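You operate a simulated robot arm through the tools that you are given. There is no shell and no other tool.

Carry out the task below with a simulated two-armed robot. There is one attempt and no reset: what you move stays moved.

## Task
Pick up the small green roll with one hand, pass it to the other hand and put it on the high shelf of the green table. Set down upright: small green roll.

Only the result counts: the job must be done as asked and must still hold three seconds after the hand-in. Knocking over, shifting, dropping, spilling or breaking anything else fails it.

## Robot
Two 7-joint arms with three-finger grippers on one trunk, on a base that moves. Base frame: it is fixed to the floor where the robot stands at the start and does not move with it; the origin is under the middle of the robot, x ahead of it, y to its left, z up; the surface under the hand at the start is at about z = 780. Readings come in mm, rad, newtons and seconds.
The left shoulder is at the start at [81, 140, 1108], the right one opposite. With the tool pointing down near the work surface each hand reaches from about 380 to 860 mm from the robot's upright axis, wherever it stands, measured 20 degrees to its own side. Places, roughly: high shelf of the green table (130x15 cm) [-1240, 4040, 1120]. Payload 2.94 kg a hand.
The tool frame of a hand sits at the grasp point between the pads (the TCP): z along the fingers, y along the line on which they close. The tips reach 30 mm beyond it. The gripper opens to 128 mm; its body begins 93 mm behind the TCP.
Orientation is that of the tool frame in the base frame, as a unit quaternion [x, y, z, w]. With the fingers straight down and closing along the base's y, the tool's x points along the base's -x, its y along +y and its z along -z.

## Interface
- The arms move only by the tool apply_moves. It takes "left_targets", "right_targets" or both (then of equal length, played together; a hand with none holds still); each is a list of rows, each an object of numbers (a shift or turn left out is 0, a gripper value left out holds the last): "tx", "ty", "tz": the shift along the base's x, y, z in mm; "wx", "wy", "wz": the turn, a rotation vector about the base's x, y, z in rad; "hand": the finger opening in mm, from 0 to 128. In form: [{"tx": .., "ty": .., "tz": .., "wx": .., "wy": .., "wz": .., "hand": ..}, ...]. A call has 1 to 20 rows; each row shifts and turns the commanded pose from where the row before left it. Rows are played at 5 a second. More than 50 mm and 0.15 rad between two rows, or a gripper value outside its range, and nothing of the call is played. Where a pose cannot be reached the arm comes as near as it can. A force on the tool above 40 N (or 10 N above the force at the start of the call, whichever is more), or a blocked arm, ends the call early, and 0.2 s more pass. The fingers move at their own pace (about 84.2 mm/s each) and stop on an object; they squeeze with about 26 N. The grip force told is the motor's: it shows also when the fingers shut on nothing. Time passes only in rows, and 0.2 s behind the last, so rows that do not move let the fingers close. It gives the time, the measured TCP pose, the force on the tool (base axes), the opening and the grip force at its end, in the units of the frame above (readings bear some noise), with the torque about the TCP (base axes, N m) and any sound that the robot's microphone picked up.
- Cameras (640 x 400 px; columns grow to the right, rows downward): "scene" is now at [222.8, 16.9, 1280.9]; the picture's right is [0.06, -1.00, 0.01], its down [-0.55, -0.05, -0.84] and it looks along [0.84, 0.05, -0.55] (base axes); focal length 272 px, centre (320, 200). "left" rides on the left gripper at [69, 15, -120] in its tool frame; the picture's right is [-0.21, 0.98, 0.00], its down [-0.82, -0.18, -0.54] and it looks along [-0.53, -0.12, 0.84] (tool axes); focal length 251 px, centre (320, 200). "right" rides on the right gripper at [69, -15, -120] in its tool frame; the picture's right is [0.21, 0.98, 0.00], its down [-0.82, 0.18, -0.54] and it looks along [-0.53, 0.12, 0.84] (tool axes); focal length 251 px, centre (320, 200). There is no depth. A picture from a camera that has moved, and an enlarged one, comes with that camera's place and axes in the base frame and with its lens. The place of the scene camera against the robot may be out by one fixed shift of up to 18 mm in any direction.
- get_image(camera): a new picture of that camera. No time passes.
- lift_body(by): moves the trunk up (or, below 0, down) by that many mm; the arms and the scene camera ride with it, the base frame stays. It gives what a move gives, with no picture.
- roll_base(legs): drives the robot by 1 to 6 legs, each [ahead, left, turn to the left] in mm, mm and rad, along the robot's own axes; the way and the turn of a leg run together, so that a leg with both is an arc; at most 1500 mm and 3.142 rad a leg. The arms and the cameras ride along, it lands a little off, and it stops where it bumps. It gives what a move gives.
- aim_head(pan, tilt): turns the head with the scene camera to pan (to the left, within 1.396 rad either way) and tilt (down, from -0.506 to 1.204), counted from straight ahead of the robot (the tilt from the chest, where the trunk bows). It gives what a move gives.
- zoom(camera, box): a new picture of the part [left, top, right, bottom] of that camera's present view, enlarged. No time passes.
- close_job(): hands the job in; it is judged then, once.

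Nothing tells you exact positions but the pictures and the camera data. Unless the task says otherwise, let go and move clear before handing in.

The tools are called after "Emit:" as name(argument=value, ...) on one line, values as JSON. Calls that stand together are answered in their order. apply_moves: Moves the arms, as the interface text tells. Its arguments: {"type":"object","properties":{"left_targets":{"type":"array"},"right_targets":{"type":"array"}},"required":[]} The other tools are called the same way: lift_body (by) moves the trunk up or down; roll_base (legs) drives the base; aim_head (pan, tilt) turns the head that bears the scene camera; get_image (camera) takes a picture; zoom (camera, box) takes an enlarged picture of a part of a camera's view; close_job () hands the job in.

At the start:

```text
clock: 0.0
left_tool_pos: [501.8, 194.5, 1064.1]
left_tool_rot: [0.0, 1.0, -0.006, 0.001]
left_force: [0.2, -0.6, -0.3]
left_torque: [-0.02, 0.03, 0.01]
left_finger_gap: 127.9
left_finger_force: 0.0
right_tool_pos: [581.9, -227.6, 1046.0]
right_tool_rot: [0.0, 1.0, -0.007, 0.002]
right_force: [-0.9, -0.4, -0.7]
right_torque: [0.0, -0.02, 0.01]
right_finger_gap: 128.1
right_finger_force: 0.0
trunk travel left (down, up): [-325.0, 222.0]
robot x, y, heading: [3.0, -2.1, -0.003]
head pan, tilt (commanded): [0.063, 0.583]
```

scene: 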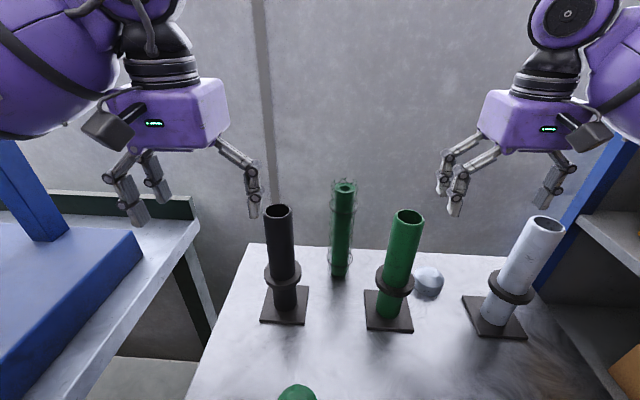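
right: 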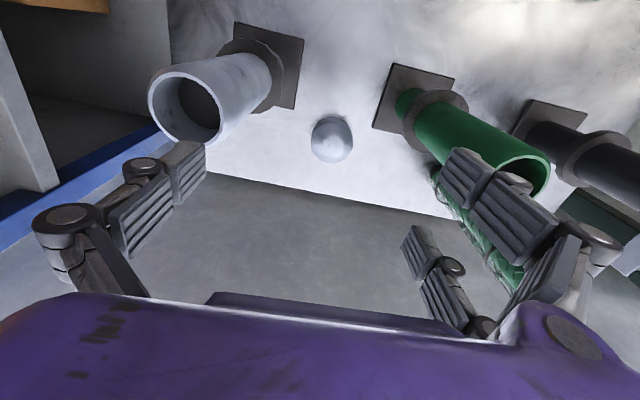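
left: 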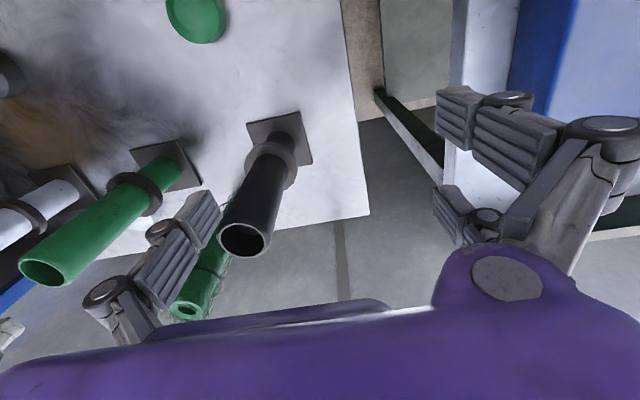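

I see tubes in stands (black, green, white), a slimmer green roll inside something clear behind them, a green dome at the front and a grey dome. I'll look closer before moving anything.

Emit:
zoom(camera="scene", box=[240, 160, 440, 340])

Emit:
zoom(camera="scene", box=[300, 170, 380, 290])

Emit:
zoom(camera="left", box=[100, 120, 340, 340])

Emit:
zoom(camera="right", box=[360, 40, 640, 320])

```text
2.22 times, centred on (340, 250) of scene
camera zoom: at [222.8, 16.9, 1280.9], right [0.06, -1.0, 0.01], down [-0.55, -0.05, -0.84], along [0.84, 0.05, -0.55], focal length 604 px, centre (276, 89)
```

zoom: 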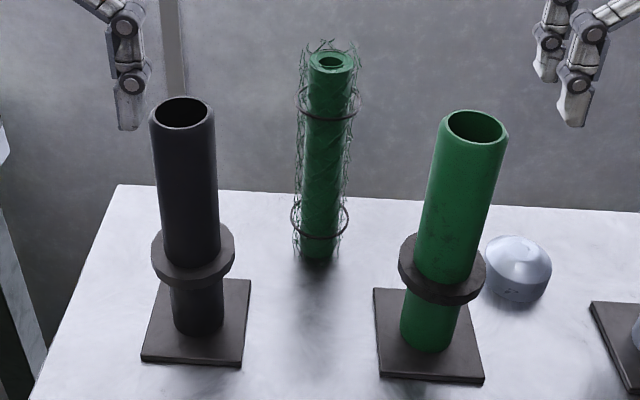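

```text
3.33 times, centred on (340, 230) of scene
camera zoom: at [222.8, 16.9, 1280.9], right [0.06, -1.0, 0.01], down [-0.55, -0.05, -0.84], along [0.84, 0.05, -0.55], focal length 907 px, centre (253, 100)
```

zoom: 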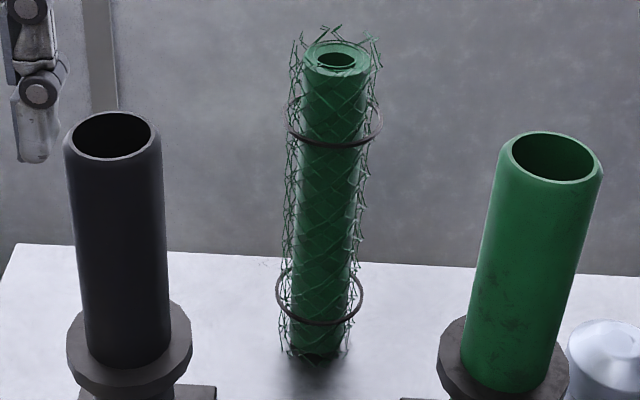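

```text
1.82 times, centred on (220, 230) of left
camera zoom: at [432.9, 210.7, 1185.1], right [0.21, 0.98, -0.01], down [0.82, -0.17, 0.55], along [0.53, -0.13, -0.84], focal length 457 px, centre (502, 146)
```

zoom: 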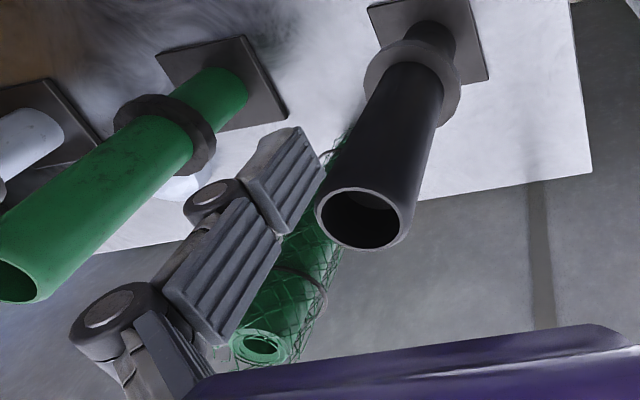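

```text
1.43 times, centred on (500, 180) of right
camera zoom: at [512.6, -241.1, 1166.9], right [-0.22, 0.98, -0.01], down [0.82, 0.19, 0.54], along [0.53, 0.11, -0.84], focal length 359 px, centre (63, 229)
```

zoom: 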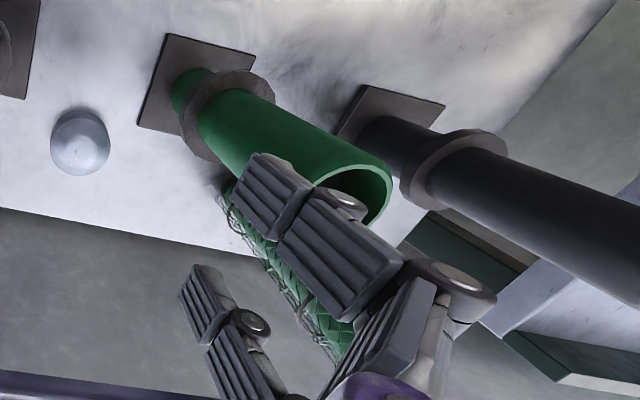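

The slim green roll wrapped in green mesh stands at the table's far edge; I need to see what else is around, including the green dome at the near edge and the surroundings. I'll turn the head to look.

Emit:
aim_head(pan=0.0, tilt=1.0)

Emit:
get_image(camera="scene")

Emit:
aim_head(pan=1.2, tilt=0.3)

Emit:
get_image(camera="scene")

Emit:
aim_head(pan=-1.2, tilt=0.3)

Emit:
get_image(camera="scene")

```text
clock: 0.9
left_tool_pos: [501.8, 193.6, 1065.5]
left_tool_rot: [-0.002, 1.0, -0.007, 0.003]
left_force: [-0.2, -0.5, 0.4]
left_torque: [0.02, 0.02, -0.01]
left_finger_gap: 128.1
left_finger_force: 0.2
right_tool_pos: [583.0, -226.8, 1046.8]
right_tool_rot: [-0.002, 1.0, -0.006, 0.003]
right_force: [0.1, 0.0, 0.2]
right_torque: [-0.02, -0.02, -0.01]
right_finger_gap: 127.8
right_finger_force: 0.0
trunk travel left (down, up): [-325.0, 222.0]
robot x, y, heading: [1.1, 0.1, 0.003]
head pan, tilt (commanded): [0.0, 1.0]
```

```text
taken
camera scene: at [203.6, 10.5, 1247.5], right [0.0, -1.0, 0.01], down [-0.84, -0.01, -0.54], along [0.54, -0.01, -0.84], focal length 272 px, centre (320, 200)
```

scene: 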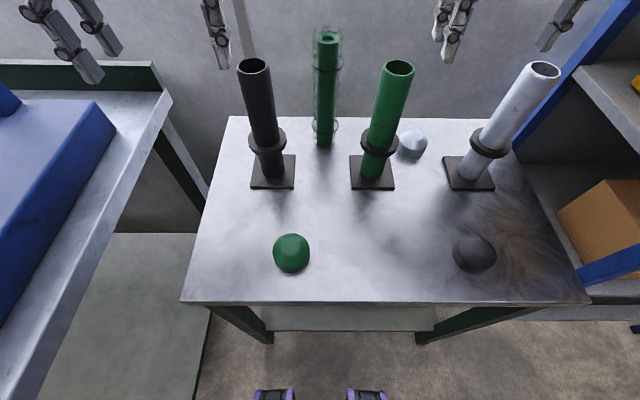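

```text
clock: 2.3
left_tool_pos: [501.9, 194.4, 1064.9]
left_tool_rot: [-0.002, 1.0, -0.007, 0.002]
left_force: [-0.3, -0.5, -0.6]
left_torque: [0.0, 0.01, 0.02]
left_finger_gap: 128.1
left_finger_force: 0.1
right_tool_pos: [583.4, -227.5, 1046.7]
right_tool_rot: [-0.001, 1.0, -0.007, 0.003]
right_force: [-0.4, 1.6, 0.5]
right_torque: [-0.04, 0.02, 0.02]
right_finger_gap: 128.0
right_finger_force: 0.0
trunk travel left (down, up): [-325.0, 222.0]
robot x, y, heading: [-7.5, 0.2, 0.0]
head pan, tilt (commanded): [1.201, 0.3]
```

```text
taken
camera scene: at [167.8, 98.4, 1305.5], right [0.93, -0.36, 0.01], down [-0.1, -0.29, -0.95], along [0.35, 0.89, -0.31], focal length 272 px, centre (320, 200)
```

scene: 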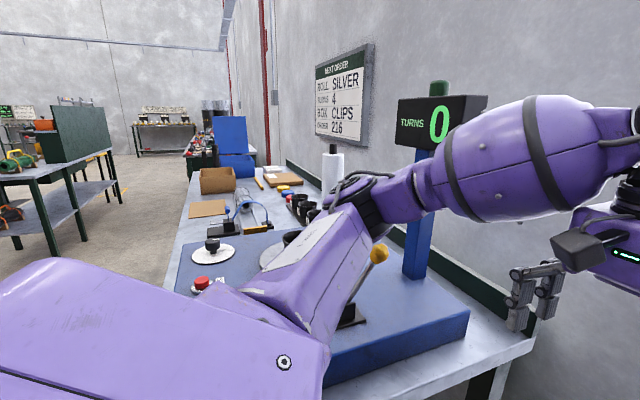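

```text
clock: 4.5
left_tool_pos: [501.3, 194.7, 1065.1]
left_tool_rot: [-0.001, 1.0, -0.006, 0.002]
left_force: [0.2, 0.4, 0.4]
left_torque: [-0.02, -0.01, -0.04]
left_finger_gap: 128.0
left_finger_force: 0.0
right_tool_pos: [583.3, -226.6, 1046.5]
right_tool_rot: [-0.002, 1.0, -0.007, 0.003]
right_force: [0.0, -0.8, -0.5]
right_torque: [-0.03, -0.03, -0.04]
right_finger_gap: 127.9
right_finger_force: 0.0
trunk travel left (down, up): [-325.0, 222.0]
robot x, y, heading: [1.4, 1.2, -0.002]
head pan, tilt (commanded): [-1.201, 0.3]
```

```text
taken
camera scene: at [168.1, -75.6, 1307.8], right [-0.93, -0.36, 0.0], down [-0.1, 0.26, -0.96], along [0.35, -0.89, -0.28], focal length 272 px, centre (320, 200)
```

scene: 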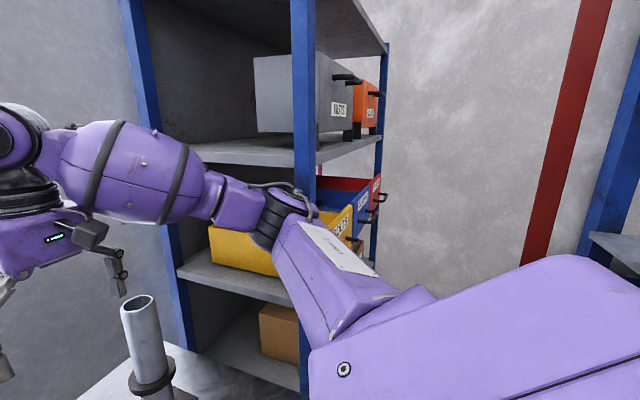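

The roll in mesh is the only slim green roll on the work table. Now I'll look at the goal area, off to the left, more closely.

Emit:
aim_head(pan=1.39, tilt=0.1)

Emit:
get_image(camera="scene")

Emit:
zoom(camera="scene", box=[0, 80, 320, 280])

Emit:
zoom(camera="scene", box=[60, 120, 220, 220])

```text
clock: 6.8
left_tool_pos: [502.4, 195.8, 1065.0]
left_tool_rot: [-0.001, 1.0, -0.007, 0.001]
left_force: [0.5, -0.5, -0.2]
left_torque: [0.0, 0.0, 0.01]
left_finger_gap: 128.3
left_finger_force: 0.1
right_tool_pos: [583.4, -227.7, 1046.1]
right_tool_rot: [-0.002, 1.0, -0.007, 0.001]
right_force: [1.0, 0.0, -0.6]
right_torque: [0.01, -0.02, 0.02]
right_finger_gap: 127.9
right_finger_force: 0.1
trunk travel left (down, up): [-325.0, 222.0]
robot x, y, heading: [1.3, -3.7, -0.004]
head pan, tilt (commanded): [1.389, 0.099]
```

```text
taken
camera scene: at [151.1, 102.1, 1324.0], right [0.98, -0.18, 0.01], down [-0.01, -0.11, -0.99], along [0.18, 0.98, -0.11], focal length 272 px, centre (320, 200)
```

scene: 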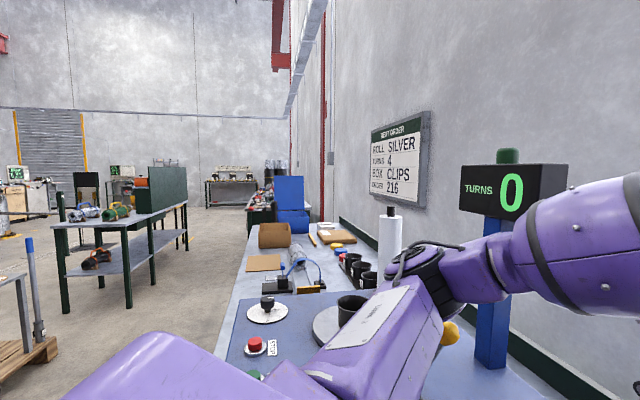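

```text
2.00 times, centred on (160, 180) of scene
camera zoom: at [151.1, 102.1, 1324.0], right [0.98, -0.18, 0.01], down [-0.01, -0.11, -0.99], along [0.18, 0.98, -0.11], focal length 544 px, centre (640, 240)
```

zoom: 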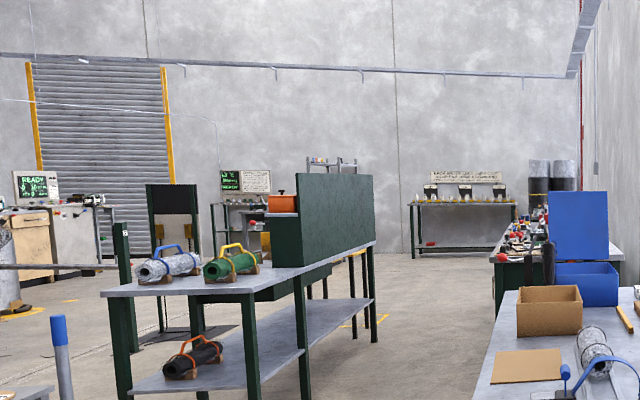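

```text
4.00 times, centred on (140, 170) of scene
camera zoom: at [151.1, 102.1, 1324.0], right [0.98, -0.18, 0.01], down [-0.01, -0.11, -0.99], along [0.18, 0.98, -0.11], focal length 1088 px, centre (1040, 320)
```

zoom: 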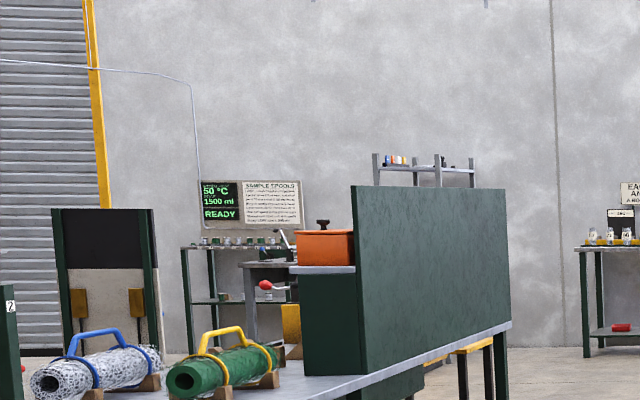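

The goal table is the one with the tall green panel (the shelf is on its far side, x less than the panel). The slim roll stands at about (685, -3), z 780–1010, behind the green and black tubes. I'll raise the right hand clear of the tube tops, move it forward and over toward the roll, then look.

Emit:
apply_moves(right_targets=[{"tz": 50}, {"tz": 50}, {"tz": 50}, {"tz": 20, "tx": 30}, {"tx": 40, "ty": 20}, {"ty": 45}, {"ty": 45}, {"ty": 45}, {"ty": 45}, {"ty": 25}])

Emit:
aim_head(pan=0.0, tilt=0.55)

Emit:
get_image(camera="right")

Emit:
get_image(camera="scene")

```text
clock: 9.0
left_tool_pos: [505.6, 180.1, 1066.1]
left_tool_rot: [0.0, 1.0, 0.0, 0.001]
left_force: [0.7, -0.2, 0.5]
left_torque: [-0.03, 0.0, -0.07]
left_finger_gap: 128.1
left_finger_force: 0.0
right_tool_pos: [656.7, -14.4, 1211.4]
right_tool_rot: [-0.001, 1.0, 0.0, 0.0]
right_force: [0.0, 0.3, -0.6]
right_torque: [0.0, -0.01, 0.02]
right_finger_gap: 128.1
right_finger_force: 0.1
trunk travel left (down, up): [-325.0, 222.0]
robot x, y, heading: [-4.0, -2.4, -0.002]
head pan, tilt (commanded): [1.389, 0.099]
```

```text
clock: 10.5
left_tool_pos: [505.5, 180.0, 1065.1]
left_tool_rot: [0.001, 1.0, 0.001, 0.0]
left_force: [0.3, 0.1, -0.7]
left_torque: [-0.02, 0.0, -0.01]
left_finger_gap: 127.9
left_finger_force: 0.1
right_tool_pos: [656.6, -15.7, 1211.3]
right_tool_rot: [-0.001, 1.0, 0.0, 0.0]
right_force: [-1.0, 0.5, 0.0]
right_torque: [0.02, 0.0, -0.02]
right_finger_gap: 128.1
right_finger_force: 0.0
trunk travel left (down, up): [-325.0, 222.0]
robot x, y, heading: [-1.0, -0.8, 0.002]
head pan, tilt (commanded): [0.0, 0.55]
```

```text
taken
camera right: at [587.3, -30.7, 1331.1], right [-0.22, 0.98, 0.0], down [0.82, 0.18, 0.54], along [0.53, 0.12, -0.84], focal length 251 px, centre (320, 200)
```

right: 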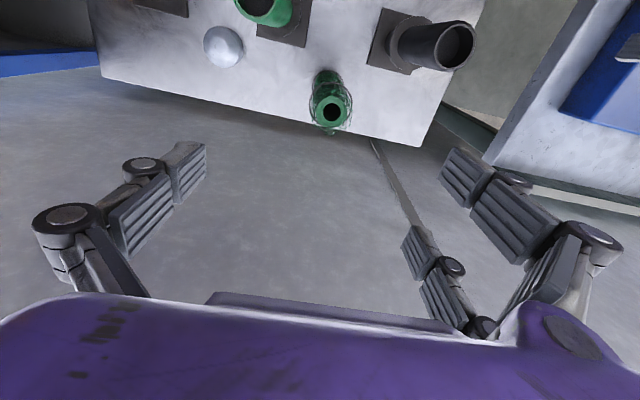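

```text
taken
camera scene: at [229.1, -5.5, 1283.2], right [0.0, -1.0, 0.0], down [-0.52, 0.0, -0.85], along [0.85, 0.0, -0.52], focal length 272 px, centre (320, 200)
```

scene: 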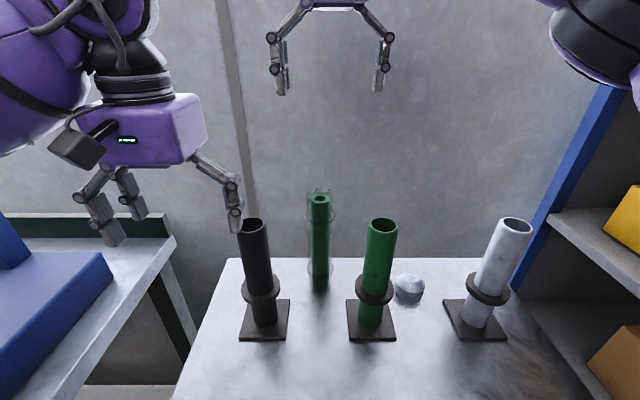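

The right hand is above and just short of the roll; the roll top shows near (332,110) in the right camera. I'll zoom to pin down its position and size.

Emit:
zoom(camera="right", box=[270, 50, 400, 150])

Emit:
zoom(camera="scene", box=[230, 180, 410, 350])

Emit:
get_image(camera="left")

```text
4.00 times, centred on (335, 100) of right
camera zoom: at [587.3, -30.7, 1331.1], right [-0.22, 0.98, 0.0], down [0.82, 0.18, 0.54], along [0.53, 0.12, -0.84], focal length 1006 px, centre (260, 600)
```

zoom: 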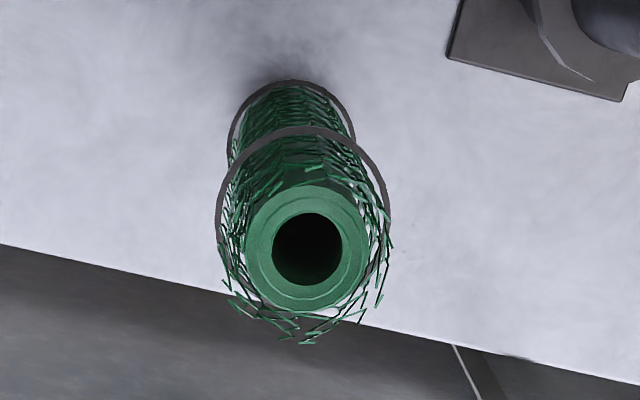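

```text
2.35 times, centred on (320, 265) of scene
camera zoom: at [229.1, -5.5, 1283.2], right [0.0, -1.0, 0.0], down [-0.52, 0.0, -0.85], along [0.85, 0.0, -0.52], focal length 640 px, centre (320, 47)
```

zoom: 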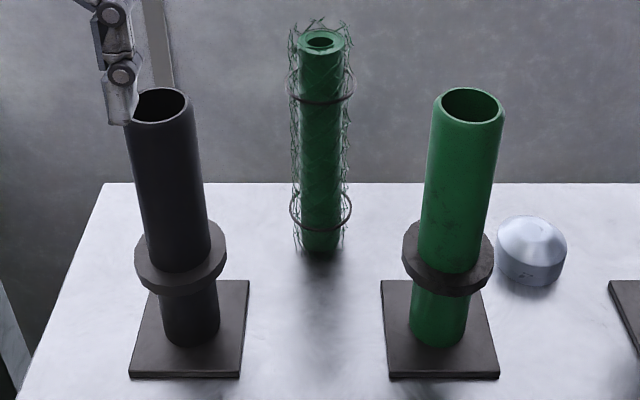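

```text
taken
camera left: at [437.7, 195.1, 1185.9], right [0.21, 0.98, 0.0], down [0.82, -0.18, 0.54], along [0.53, -0.12, -0.84], focal length 251 px, centre (320, 200)
```

left: 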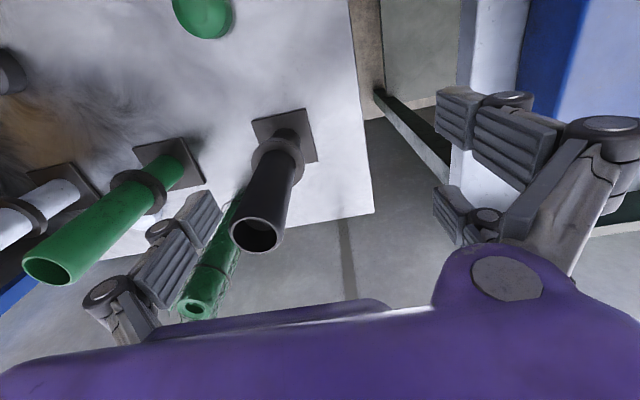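

From the two hand cameras the roll top is at about (661, 1, 1010), core 38 mm, ring about 58 mm across. I'll narrow the right hand to 95 mm, centre over the roll and come down to just above its top, then check.

Emit:
apply_moves(right_targets=[{"tx": 4, "ty": 17, "hand": 95}, {"tz": -40}, {"tz": -40}, {"tz": -40}, {"tz": -30}, {}])

Emit:
get_image(camera="right")

Emit:
get_image(camera="scene")

Emit:
get_image(camera="left")

```text
clock: 11.9
left_tool_pos: [506.3, 181.1, 1065.0]
left_tool_rot: [0.0, 1.0, 0.0, -0.001]
left_force: [-0.5, -0.1, 0.5]
left_torque: [0.03, -0.02, 0.03]
left_finger_gap: 128.0
left_finger_force: 0.0
right_tool_pos: [661.2, 0.6, 1061.3]
right_tool_rot: [-0.001, 1.0, 0.0, 0.002]
right_force: [-0.2, 0.0, -0.6]
right_torque: [0.01, -0.03, -0.01]
right_finger_gap: 94.8
right_finger_force: 0.1
trunk travel left (down, up): [-325.0, 222.0]
robot x, y, heading: [-0.6, 2.1, -0.002]
head pan, tilt (commanded): [0.0, 0.55]
```

```text
taken
camera right: at [590.9, -14.4, 1181.4], right [-0.22, 0.98, 0.0], down [0.82, 0.18, 0.54], along [0.53, 0.12, -0.84], focal length 251 px, centre (320, 200)
```

right: 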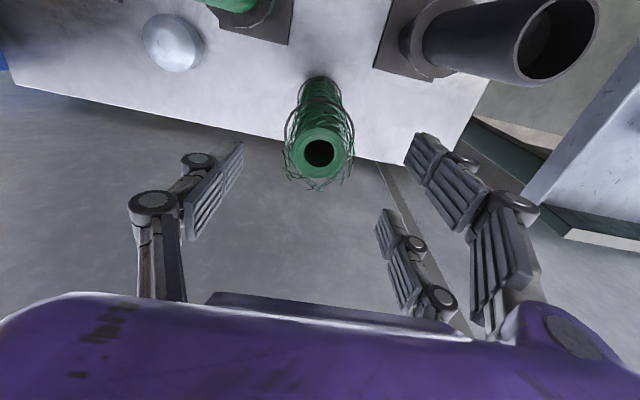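

```text
taken
camera scene: at [228.7, -5.4, 1283.2], right [0.0, -1.0, 0.0], down [-0.52, 0.0, -0.85], along [0.85, 0.0, -0.52], focal length 272 px, centre (320, 200)
```

scene: 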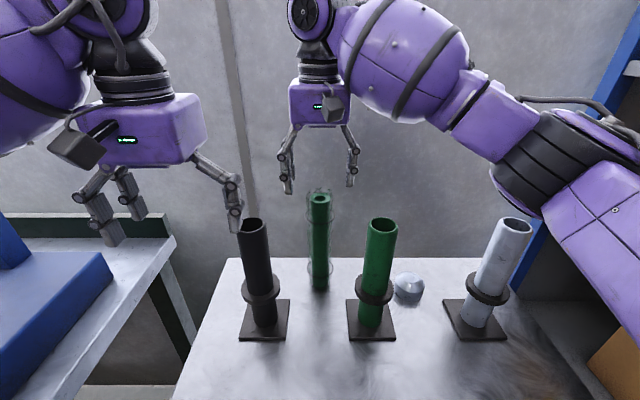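

```text
taken
camera left: at [437.3, 195.3, 1186.1], right [0.21, 0.98, 0.0], down [0.82, -0.18, 0.54], along [0.53, -0.12, -0.84], focal length 251 px, centre (320, 200)
```

left: 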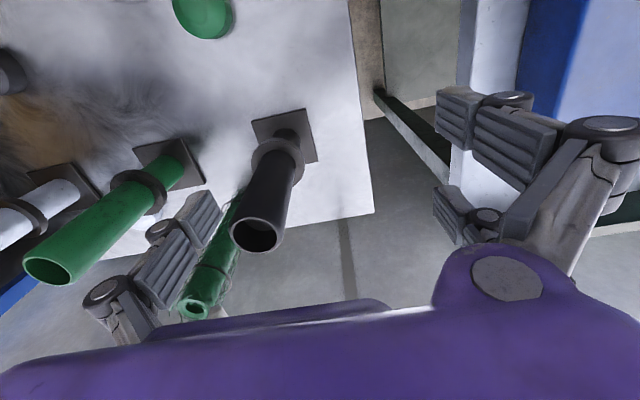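

The hole is centred within a couple of mm under the right TCP, and fingers will straddle the roll clear of the tubes. I'll descend to z≈950 and close.

Emit:
apply_moves(right_targets=[{"tz": -40}, {"tz": -40}, {"tz": -31}, {}])

Emit:
get_image(camera="right")

Emit:
get_image(camera="scene")

```text
clock: 12.9
left_tool_pos: [506.0, 181.7, 1064.7]
left_tool_rot: [-0.001, 1.0, 0.0, 0.0]
left_force: [-0.5, -0.8, -0.6]
left_torque: [0.02, -0.01, -0.02]
left_finger_gap: 127.6
left_finger_force: 0.1
right_tool_pos: [658.9, 0.5, 950.8]
right_tool_rot: [0.0, 1.0, 0.001, 0.001]
right_force: [-0.6, -0.1, 0.0]
right_torque: [-0.01, -0.03, 0.01]
right_finger_gap: 94.9
right_finger_force: 0.0
trunk travel left (down, up): [-325.0, 222.0]
robot x, y, heading: [0.3, 4.0, 0.0]
head pan, tilt (commanded): [0.0, 0.55]
```

```text
taken
camera right: at [590.6, -15.4, 1070.7], right [-0.22, 0.98, 0.0], down [0.82, 0.18, 0.54], along [0.53, 0.12, -0.84], focal length 251 px, centre (320, 200)
```

right: 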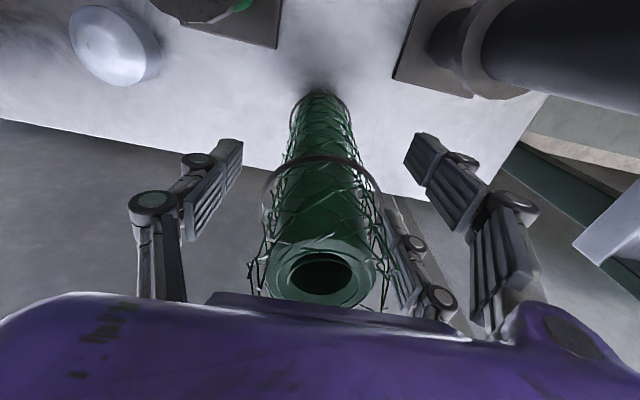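

```text
taken
camera scene: at [228.8, -5.6, 1283.2], right [0.0, -1.0, 0.0], down [-0.52, 0.0, -0.85], along [0.85, 0.0, -0.52], focal length 272 px, centre (320, 200)
```

scene: 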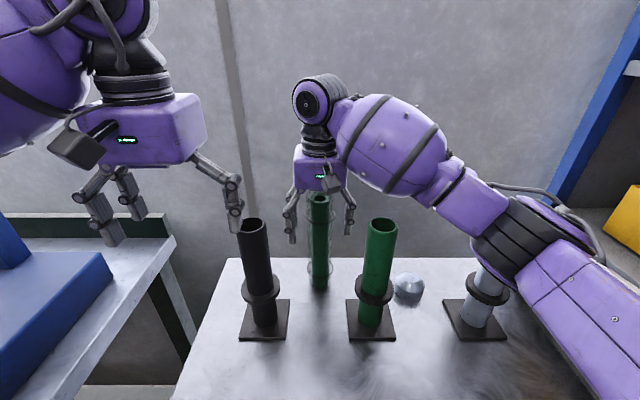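

Fingers straddle the roll symmetrically. Closing the right hand now.

Emit:
apply_moves(right_targets=[{"hand": 70}, {"hand": 50}, {"hand": 30}, {"hand": 10}, {"hand": 0}, {}])

Emit:
get_image(camera="right")

```text
clock: 14.3
left_tool_pos: [506.9, 179.6, 1066.3]
left_tool_rot: [-0.001, 1.0, 0.0, 0.0]
left_force: [-0.7, -0.2, 0.6]
left_torque: [0.02, 0.0, 0.01]
left_finger_gap: 128.0
left_finger_force: 0.0
right_tool_pos: [660.6, 0.2, 952.0]
right_tool_rot: [-0.001, 1.0, 0.0, 0.001]
right_force: [0.4, -1.3, 1.6]
right_torque: [-0.04, -0.04, 0.02]
right_finger_gap: 47.8
right_finger_force: 25.8
trunk travel left (down, up): [-325.0, 222.0]
robot x, y, heading: [1.1, 0.1, 0.001]
head pan, tilt (commanded): [0.0, 0.55]
```

```text
taken
camera right: at [590.7, -15.6, 1070.9], right [-0.22, 0.98, 0.0], down [0.82, 0.18, 0.54], along [0.53, 0.12, -0.84], focal length 251 px, centre (320, 200)
```

right: 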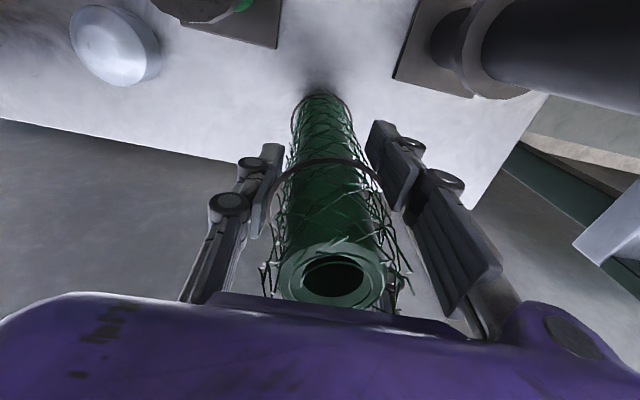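

The roll is held at 48 mm gap with full grip force. I'll lift a little with the trunk and check it comes along.

Emit:
lift_body(by=40)

Emit:
get_image(camera="right")

Emit:
get_image(camera="scene")

```text
clock: 15.2
left_tool_pos: [507.8, 180.2, 1104.5]
left_tool_rot: [0.0, 1.0, 0.0, -0.001]
left_force: [-0.6, 0.7, 0.3]
left_torque: [0.01, 0.03, 0.02]
left_finger_gap: 128.0
left_finger_force: 0.0
right_tool_pos: [661.1, 1.1, 989.6]
right_tool_rot: [-0.001, 1.0, 0.0, -0.002]
right_force: [0.5, 0.0, -2.0]
right_torque: [-0.01, -0.01, -0.03]
right_finger_gap: 47.2
right_finger_force: 25.8
trunk travel left (down, up): [-365.0, 182.0]
robot x, y, heading: [-2.8, 0.6, -0.004]
head pan, tilt (commanded): [0.0, 0.55]
```

```text
taken
camera right: at [592.0, -14.5, 1109.2], right [-0.22, 0.98, 0.0], down [0.82, 0.18, 0.54], along [0.53, 0.12, -0.84], focal length 251 px, centre (320, 200)
```

right: 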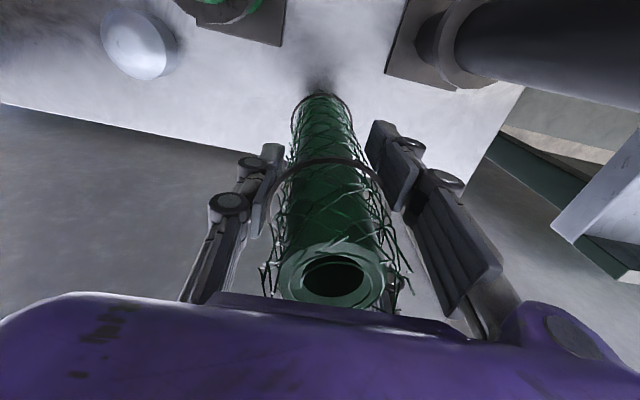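

```text
taken
camera scene: at [220.5, -5.5, 1322.3], right [0.0, -1.0, 0.0], down [-0.52, 0.0, -0.85], along [0.85, 0.0, -0.52], focal length 272 px, centre (320, 200)
```

scene: 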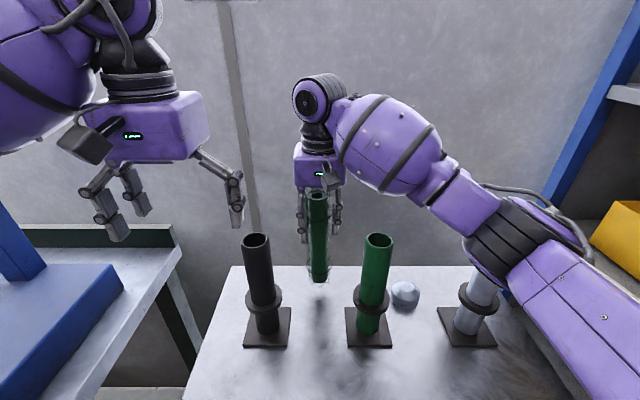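

The roll rises firmly with the hand. I'll raise the trunk more and then the hand until the roll's bottom clears all tube tops.

Emit:
lift_body(by=140)

Emit:
apply_moves(right_targets=[{"tz": 30}, {"tz": 40}, {"tz": 40}, {"tz": 20}, {}])

Emit:
get_image(camera="scene")

Emit:
get_image(camera="right")

```text
clock: 16.8
left_tool_pos: [506.7, 181.1, 1242.8]
left_tool_rot: [-0.001, 1.0, 0.0, -0.002]
left_force: [-0.5, 1.1, -0.6]
left_torque: [-0.03, 0.04, -0.01]
left_finger_gap: 128.0
left_finger_force: 0.0
right_tool_pos: [663.5, 1.4, 1127.8]
right_tool_rot: [-0.001, 1.0, 0.0, -0.001]
right_force: [0.0, -0.6, -2.4]
right_torque: [-0.03, 0.04, -0.02]
right_finger_gap: 47.6
right_finger_force: 25.8
trunk travel left (down, up): [-505.0, 42.0]
robot x, y, heading: [-2.8, 1.1, -0.003]
head pan, tilt (commanded): [0.0, 0.55]
```

```text
clock: 18.0
left_tool_pos: [507.4, 180.3, 1244.1]
left_tool_rot: [0.0, 1.0, 0.0, 0.0]
left_force: [-0.4, -0.2, 0.4]
left_torque: [-0.01, 0.05, 0.03]
left_finger_gap: 128.0
left_finger_force: 0.1
right_tool_pos: [662.3, 2.3, 1260.9]
right_tool_rot: [-0.001, 1.0, 0.0, 0.0]
right_force: [0.7, 0.0, -2.9]
right_torque: [0.02, 0.04, -0.01]
right_finger_gap: 47.3
right_finger_force: 25.9
trunk travel left (down, up): [-505.0, 42.0]
robot x, y, heading: [-0.7, 0.9, -0.0]
head pan, tilt (commanded): [0.0, 0.55]
```

```text
taken
camera scene: at [151.6, -5.7, 1479.5], right [0.0, -1.0, 0.0], down [-0.52, 0.0, -0.85], along [0.85, 0.0, -0.52], focal length 272 px, centre (320, 200)
```

scene: 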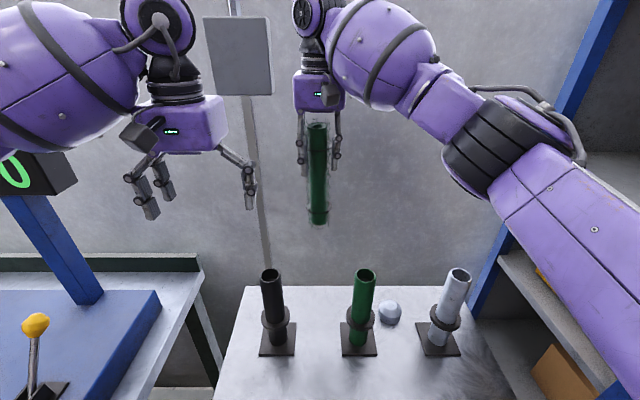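

```text
taken
camera right: at [592.3, -14.2, 1380.2], right [-0.22, 0.98, 0.0], down [0.82, 0.18, 0.54], along [0.53, 0.12, -0.84], focal length 251 px, centre (320, 200)
```

right: 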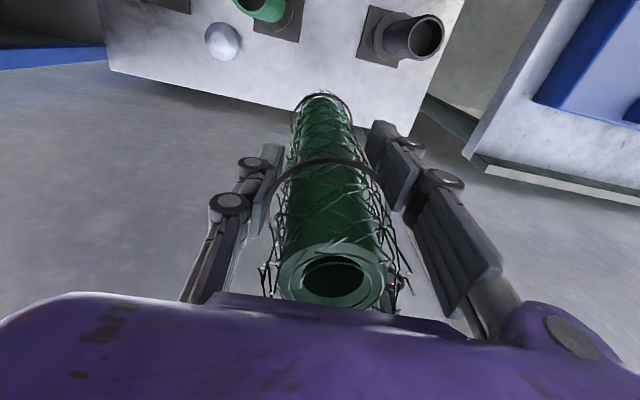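

The roll is well above the tubes (bottom ≈ 1089). Before backing away I'll look as far behind on both sides as the head allows.

Emit:
aim_head(pan=1.39, tilt=0.35)

Emit:
get_image(camera="scene")

Emit:
aim_head(pan=-1.39, tilt=0.35)

Emit:
get_image(camera="scene")

```text
clock: 19.6
left_tool_pos: [505.9, 180.8, 1245.5]
left_tool_rot: [0.0, 1.0, 0.0, 0.0]
left_force: [0.0, -0.6, -0.3]
left_torque: [0.02, -0.02, 0.02]
left_finger_gap: 127.9
left_finger_force: 0.0
right_tool_pos: [661.7, 1.1, 1260.1]
right_tool_rot: [-0.001, 1.0, 0.0, 0.001]
right_force: [0.0, -1.3, -1.3]
right_torque: [-0.01, 0.02, 0.01]
right_finger_gap: 47.5
right_finger_force: 25.6
trunk travel left (down, up): [-505.0, 42.0]
robot x, y, heading: [-1.3, -2.0, 0.002]
head pan, tilt (commanded): [1.389, 0.351]
```

```text
taken
camera scene: at [78.2, 85.9, 1497.9], right [0.98, -0.18, 0.0], down [-0.06, -0.34, -0.94], along [0.17, 0.92, -0.34], focal length 272 px, centre (320, 200)
```

scene: 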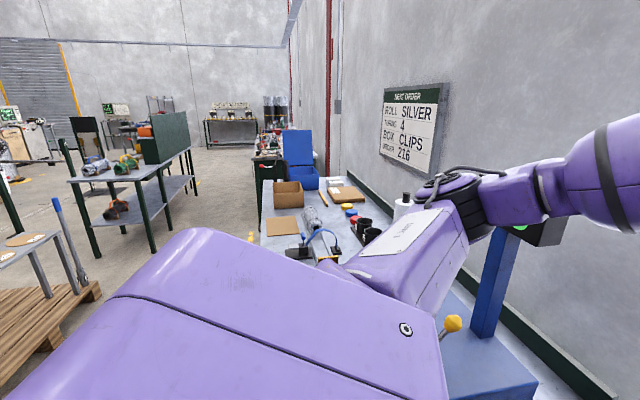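

```text
clock: 22.0
left_tool_pos: [505.8, 180.3, 1244.8]
left_tool_rot: [0.0, 1.0, 0.0, 0.001]
left_force: [-0.1, -0.7, 0.3]
left_torque: [0.0, -0.01, 0.01]
left_finger_gap: 128.3
left_finger_force: 0.1
right_tool_pos: [661.1, 1.0, 1260.8]
right_tool_rot: [-0.001, 1.0, 0.0, -0.001]
right_force: [0.2, -1.6, -1.9]
right_torque: [-0.03, 0.02, -0.01]
right_finger_gap: 47.2
right_finger_force: 25.8
trunk travel left (down, up): [-505.0, 42.0]
robot x, y, heading: [0.5, 3.6, 0.002]
head pan, tilt (commanded): [-1.389, 0.351]
```

```text
taken
camera scene: at [78.2, -97.2, 1497.9], right [-0.98, -0.18, 0.0], down [-0.06, 0.34, -0.94], along [0.17, -0.92, -0.34], focal length 272 px, centre (320, 200)
```

scene: 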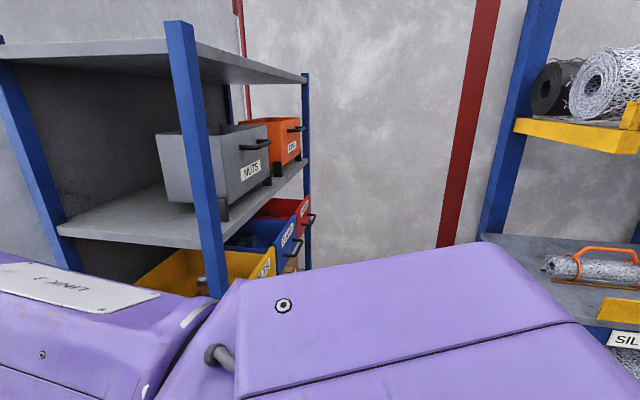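

There's a pallet at left-behind (x < -1200, y 1300–2100) and racks on the right. I'll back straight away from the table by 500 mm, then look again.

Emit:
roll_base(legs=[[-500, 0, 0]])

Emit:
get_image(camera="scene")

Emit:
aim_head(pan=1.39, tilt=0.35)

Emit:
get_image(camera="scene")

```text
clock: 25.0
left_tool_pos: [2.9, 179.7, 1245.7]
left_tool_rot: [0.003, 1.0, 0.0, -0.001]
left_force: [1.1, -0.4, -0.3]
left_torque: [-0.04, 0.01, -0.02]
left_finger_gap: 128.2
left_finger_force: 0.0
right_tool_pos: [157.7, -1.5, 1259.4]
right_tool_rot: [0.002, 1.0, 0.0, -0.001]
right_force: [0.4, 0.3, -2.1]
right_torque: [0.02, 0.01, 0.02]
right_finger_gap: 47.5
right_finger_force: 25.4
trunk travel left (down, up): [-505.0, 42.0]
robot x, y, heading: [-505.6, 1.1, -0.003]
head pan, tilt (commanded): [-1.389, 0.351]
```

```text
taken
camera scene: at [-426.0, -96.3, 1497.8], right [-0.98, -0.18, 0.0], down [-0.06, 0.34, -0.94], along [0.16, -0.92, -0.34], focal length 272 px, centre (320, 200)
```

scene: 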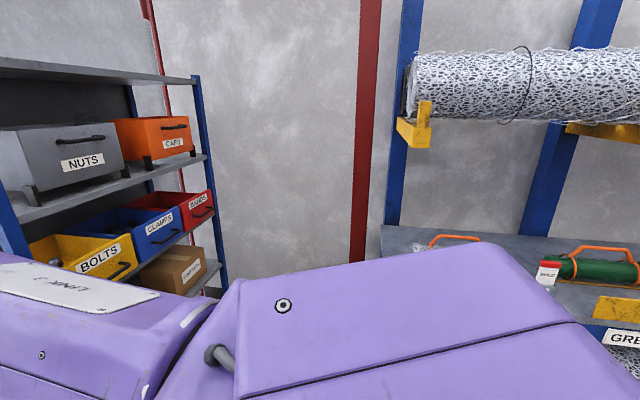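

```text
clock: 27.4
left_tool_pos: [2.5, 179.0, 1244.4]
left_tool_rot: [0.003, 1.0, 0.0, 0.0]
left_force: [0.0, -0.2, -0.8]
left_torque: [0.03, -0.02, 0.02]
left_finger_gap: 128.1
left_finger_force: 0.0
right_tool_pos: [156.9, -2.6, 1260.8]
right_tool_rot: [0.003, 1.0, 0.0, 0.0]
right_force: [-0.3, 0.8, -2.9]
right_torque: [-0.03, 0.02, -0.01]
right_finger_gap: 47.3
right_finger_force: 26.3
trunk travel left (down, up): [-505.0, 42.0]
robot x, y, heading: [-502.1, -1.5, -0.006]
head pan, tilt (commanded): [1.389, 0.351]
```

```text
taken
camera scene: at [-425.8, 86.8, 1497.9], right [0.98, -0.19, 0.0], down [-0.06, -0.34, -0.94], along [0.17, 0.92, -0.34], focal length 272 px, centre (320, 200)
```

scene: 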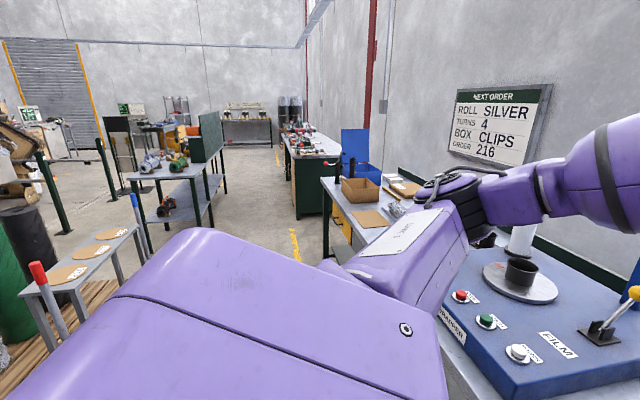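

The aisle is open behind so far. I'll back up another 350 mm to get free space around the arms for the hand-over.

Emit:
roll_base(legs=[[-350, 0, 0]])

Emit:
get_image(camera="scene")

Emit:
aim_head(pan=-1.39, tilt=0.5)

Emit:
get_image(camera="scene")

Emit:
aim_head(pan=0.0, tilt=0.5)

Emit:
get_image(camera="scene")

```text
clock: 29.7
left_tool_pos: [-346.5, 181.4, 1244.9]
left_tool_rot: [0.002, 1.0, 0.0, 0.0]
left_force: [-0.4, -0.9, -0.3]
left_torque: [0.02, 0.03, 0.02]
left_finger_gap: 128.0
left_finger_force: 0.1
right_tool_pos: [-193.9, -0.5, 1258.9]
right_tool_rot: [0.003, 1.0, 0.0, 0.0]
right_force: [-0.2, -0.4, -2.0]
right_torque: [0.02, -0.03, -0.02]
right_finger_gap: 47.3
right_finger_force: 26.2
trunk travel left (down, up): [-505.0, 42.0]
robot x, y, heading: [-855.9, 7.6, -0.006]
head pan, tilt (commanded): [1.389, 0.351]
```

```text
taken
camera scene: at [-775.8, 88.8, 1497.7], right [0.98, -0.19, 0.0], down [-0.06, -0.34, -0.94], along [0.17, 0.92, -0.34], focal length 272 px, centre (320, 200)
```

scene: 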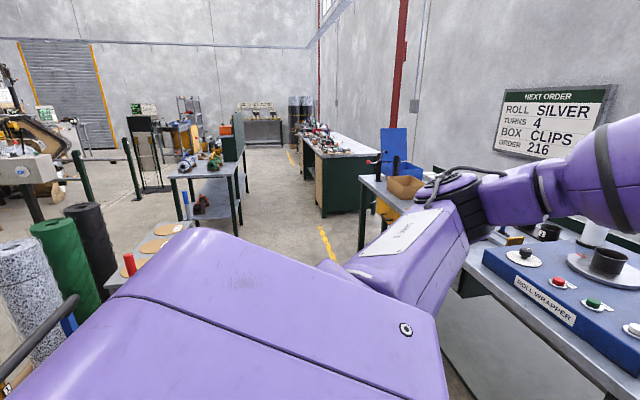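

```text
clock: 32.2
left_tool_pos: [-347.6, 180.7, 1244.9]
left_tool_rot: [0.002, 1.0, -0.001, -0.001]
left_force: [0.9, 0.0, -0.7]
left_torque: [-0.02, 0.02, 0.0]
left_finger_gap: 128.3
left_finger_force: 0.0
right_tool_pos: [-194.4, 0.1, 1259.6]
right_tool_rot: [0.002, 1.0, 0.001, 0.001]
right_force: [0.2, 0.0, -2.0]
right_torque: [-0.04, 0.04, 0.0]
right_finger_gap: 47.3
right_finger_force: 25.6
trunk travel left (down, up): [-505.0, 42.0]
robot x, y, heading: [-855.5, 4.6, -0.007]
head pan, tilt (commanded): [-1.389, 0.499]
```

```text
taken
camera scene: at [-778.3, -92.3, 1484.2], right [-0.98, -0.17, 0.0], down [-0.08, 0.47, -0.88], along [0.15, -0.86, -0.48], focal length 272 px, centre (320, 200)
```

scene: 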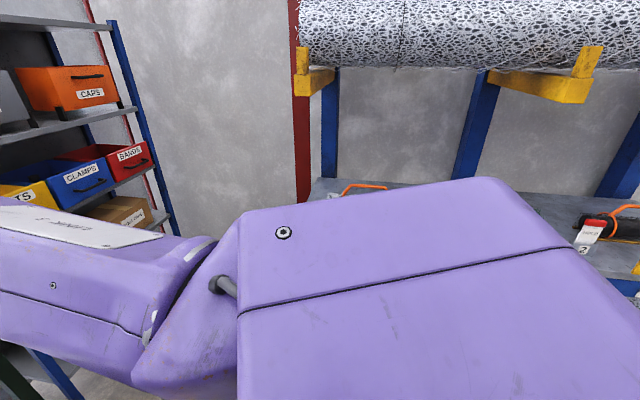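

```text
clock: 33.7
left_tool_pos: [-348.4, 180.4, 1246.0]
left_tool_rot: [0.003, 1.0, 0.0, -0.001]
left_force: [0.4, -0.9, -0.3]
left_torque: [-0.03, -0.04, -0.02]
left_finger_gap: 127.8
left_finger_force: 0.0
right_tool_pos: [-193.3, 0.9, 1261.0]
right_tool_rot: [0.003, 1.0, 0.0, 0.0]
right_force: [0.5, 0.8, -2.8]
right_torque: [0.0, -0.03, -0.02]
right_finger_gap: 47.3
right_finger_force: 25.6
trunk travel left (down, up): [-505.0, 42.0]
robot x, y, heading: [-854.0, 3.6, -0.006]
head pan, tilt (commanded): [0.0, 0.499]
```

```text
taken
camera scene: at [-703.2, -3.3, 1484.2], right [-0.01, -1.0, 0.0], down [-0.48, 0.0, -0.88], along [0.88, -0.01, -0.48], focal length 272 px, centre (320, 200)
```

scene: 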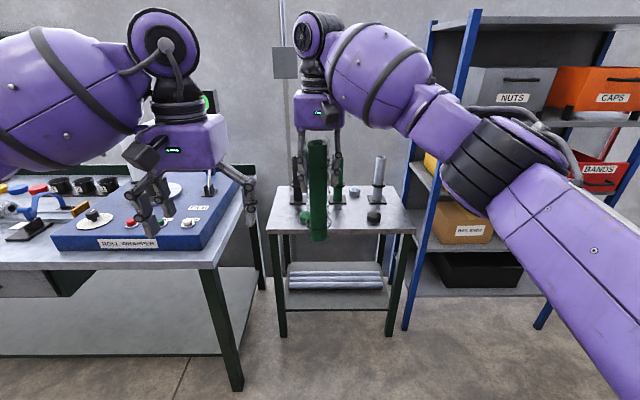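

I have open space here. Now I'll test the left hand's turn: yaw +90° so its camera ends up on top, then tilt until the fingers point to the robot's right (toward the roll), fingers closing horizontally.

Emit:
apply_moves(left_targets=[{"wz": 0.143, "ty": 10}, {"wz": 0.143, "ty": 10}, {"wz": 0.143, "ty": 10}, {"wz": 0.143, "ty": 10}, {"wz": 0.143, "ty": 10}, {"wz": 0.143}, {"wz": 0.143}, {"wz": 0.143}, {"wz": 0.143}, {"wz": 0.143}, {"wz": 0.141}])

Emit:
get_image(camera="scene")

```text
clock: 36.1
left_tool_pos: [-347.2, 229.9, 1245.3]
left_tool_rot: [-0.705, 0.709, 0.0, 0.0]
left_force: [0.0, -0.1, 0.7]
left_torque: [-0.04, -0.02, -0.01]
left_finger_gap: 128.0
left_finger_force: 0.2
right_tool_pos: [-193.4, 0.3, 1259.3]
right_tool_rot: [0.003, 1.0, 0.0, 0.0]
right_force: [0.4, -0.6, -2.8]
right_torque: [0.0, 0.01, 0.0]
right_finger_gap: 47.1
right_finger_force: 25.7
trunk travel left (down, up): [-505.0, 42.0]
robot x, y, heading: [-856.2, 2.9, -0.006]
head pan, tilt (commanded): [0.0, 0.499]
```

```text
taken
camera scene: at [-703.2, -3.3, 1484.2], right [-0.01, -1.0, 0.0], down [-0.48, 0.0, -0.88], along [0.88, -0.01, -0.48], focal length 272 px, centre (320, 200)
```

scene: 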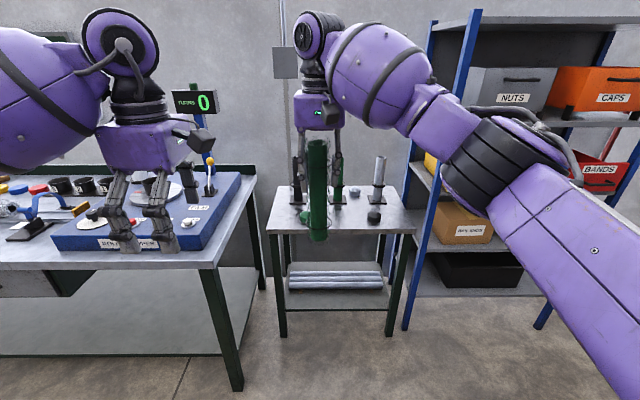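

The yaw worked exactly. Now tilting the left hand so its fingers point to the right.

Emit:
apply_moves(left_targets=[{"wx": -0.143, "tx": 5}, {"wx": -0.143, "tx": 5}, {"wx": -0.143, "tx": 5}, {"wx": -0.143, "tx": 5}, {"wx": -0.143, "tx": 5}, {"wx": -0.143, "tx": 5}, {"wx": -0.143, "tx": 5}, {"wx": -0.143, "tx": 5}, {"wx": -0.143}, {"wx": -0.143}, {"wx": -0.141}])

Emit:
get_image(camera="scene")

Emit:
get_image(camera="left")

```text
clock: 38.5
left_tool_pos: [-307.6, 230.9, 1246.1]
left_tool_rot: [0.499, -0.5, 0.501, 0.499]
left_force: [1.0, 0.8, 0.6]
left_torque: [-0.02, 0.01, -0.02]
left_finger_gap: 128.1
left_finger_force: 0.0
right_tool_pos: [-194.4, 0.1, 1260.1]
right_tool_rot: [0.003, 1.0, 0.001, 0.0]
right_force: [0.0, -0.6, -3.1]
right_torque: [-0.01, 0.03, 0.0]
right_finger_gap: 47.2
right_finger_force: 26.1
trunk travel left (down, up): [-505.0, 42.0]
robot x, y, heading: [-855.6, 5.9, -0.01]
head pan, tilt (commanded): [0.0, 0.499]
```

```text
taken
camera scene: at [-702.8, -3.2, 1484.1], right [-0.01, -1.0, 0.0], down [-0.48, 0.0, -0.88], along [0.88, -0.01, -0.48], focal length 272 px, centre (320, 200)
```

scene: 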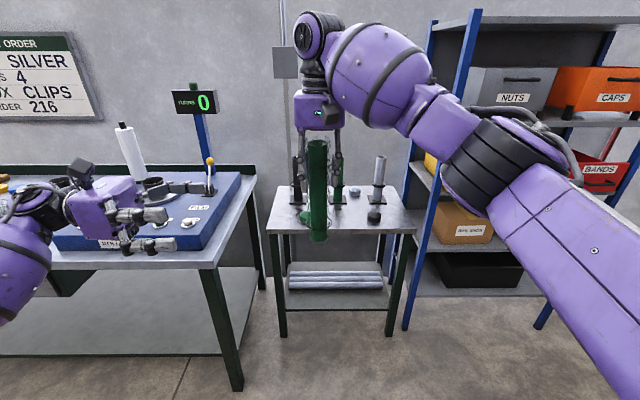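

```text
taken
camera left: at [-322.7, 350.5, 1314.4], right [-0.98, 0.0, -0.22], down [0.18, 0.54, -0.82], along [0.12, -0.84, -0.53], focal length 251 px, centre (320, 200)
```

left: 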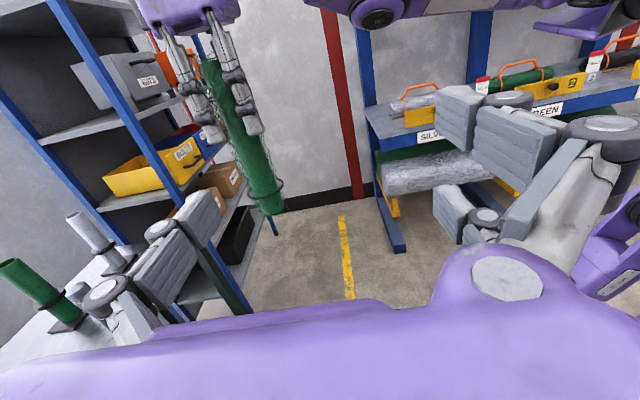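

The left hand now points right with its camera on top. The roll hangs at about (-194, 0) with its bottom near z=1088; I'll bring the left hand in line at z≈1172 (about 84 mm above the roll's bottom), stopping short to check alignment.

Emit:
apply_moves(left_targets=[{"tz": -38, "tx": 38}, {"tz": -36, "tx": 38}, {"tx": 37}, {"ty": -30}, {"ty": -30}, {}])

Emit:
get_image(camera="left")

Emit:
get_image(camera="scene")

Emit:
get_image(camera="right")

```text
refused: row 1 steps farther than a row can; nothing moved
```

```text
taken
camera left: at [-322.7, 350.5, 1314.4], right [-0.98, 0.0, -0.22], down [0.18, 0.54, -0.82], along [0.12, -0.84, -0.53], focal length 251 px, centre (320, 200)
```

left: 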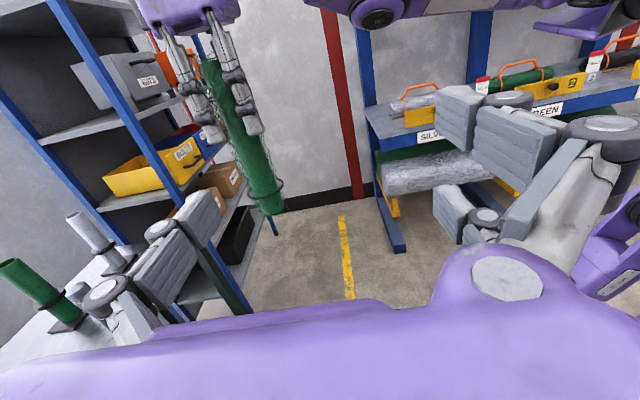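

```text
taken
camera scene: at [-702.8, -3.2, 1484.1], right [-0.01, -1.0, 0.0], down [-0.48, 0.0, -0.88], along [0.88, -0.01, -0.48], focal length 272 px, centre (320, 200)
```

scene: 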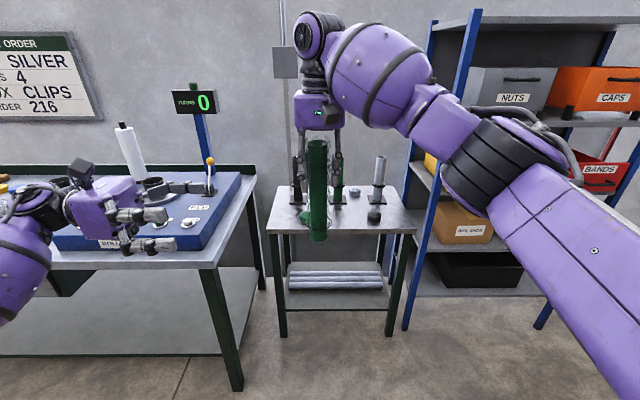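

```text
taken
camera right: at [-263.3, -14.4, 1379.7], right [-0.21, 0.98, 0.0], down [0.82, 0.18, 0.54], along [0.53, 0.11, -0.84], focal length 251 px, centre (320, 200)
```

right: 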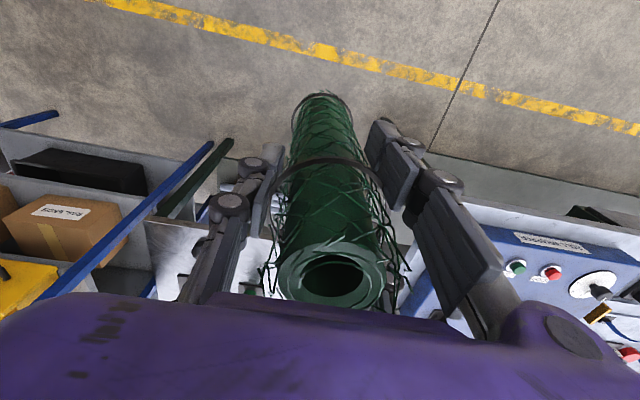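

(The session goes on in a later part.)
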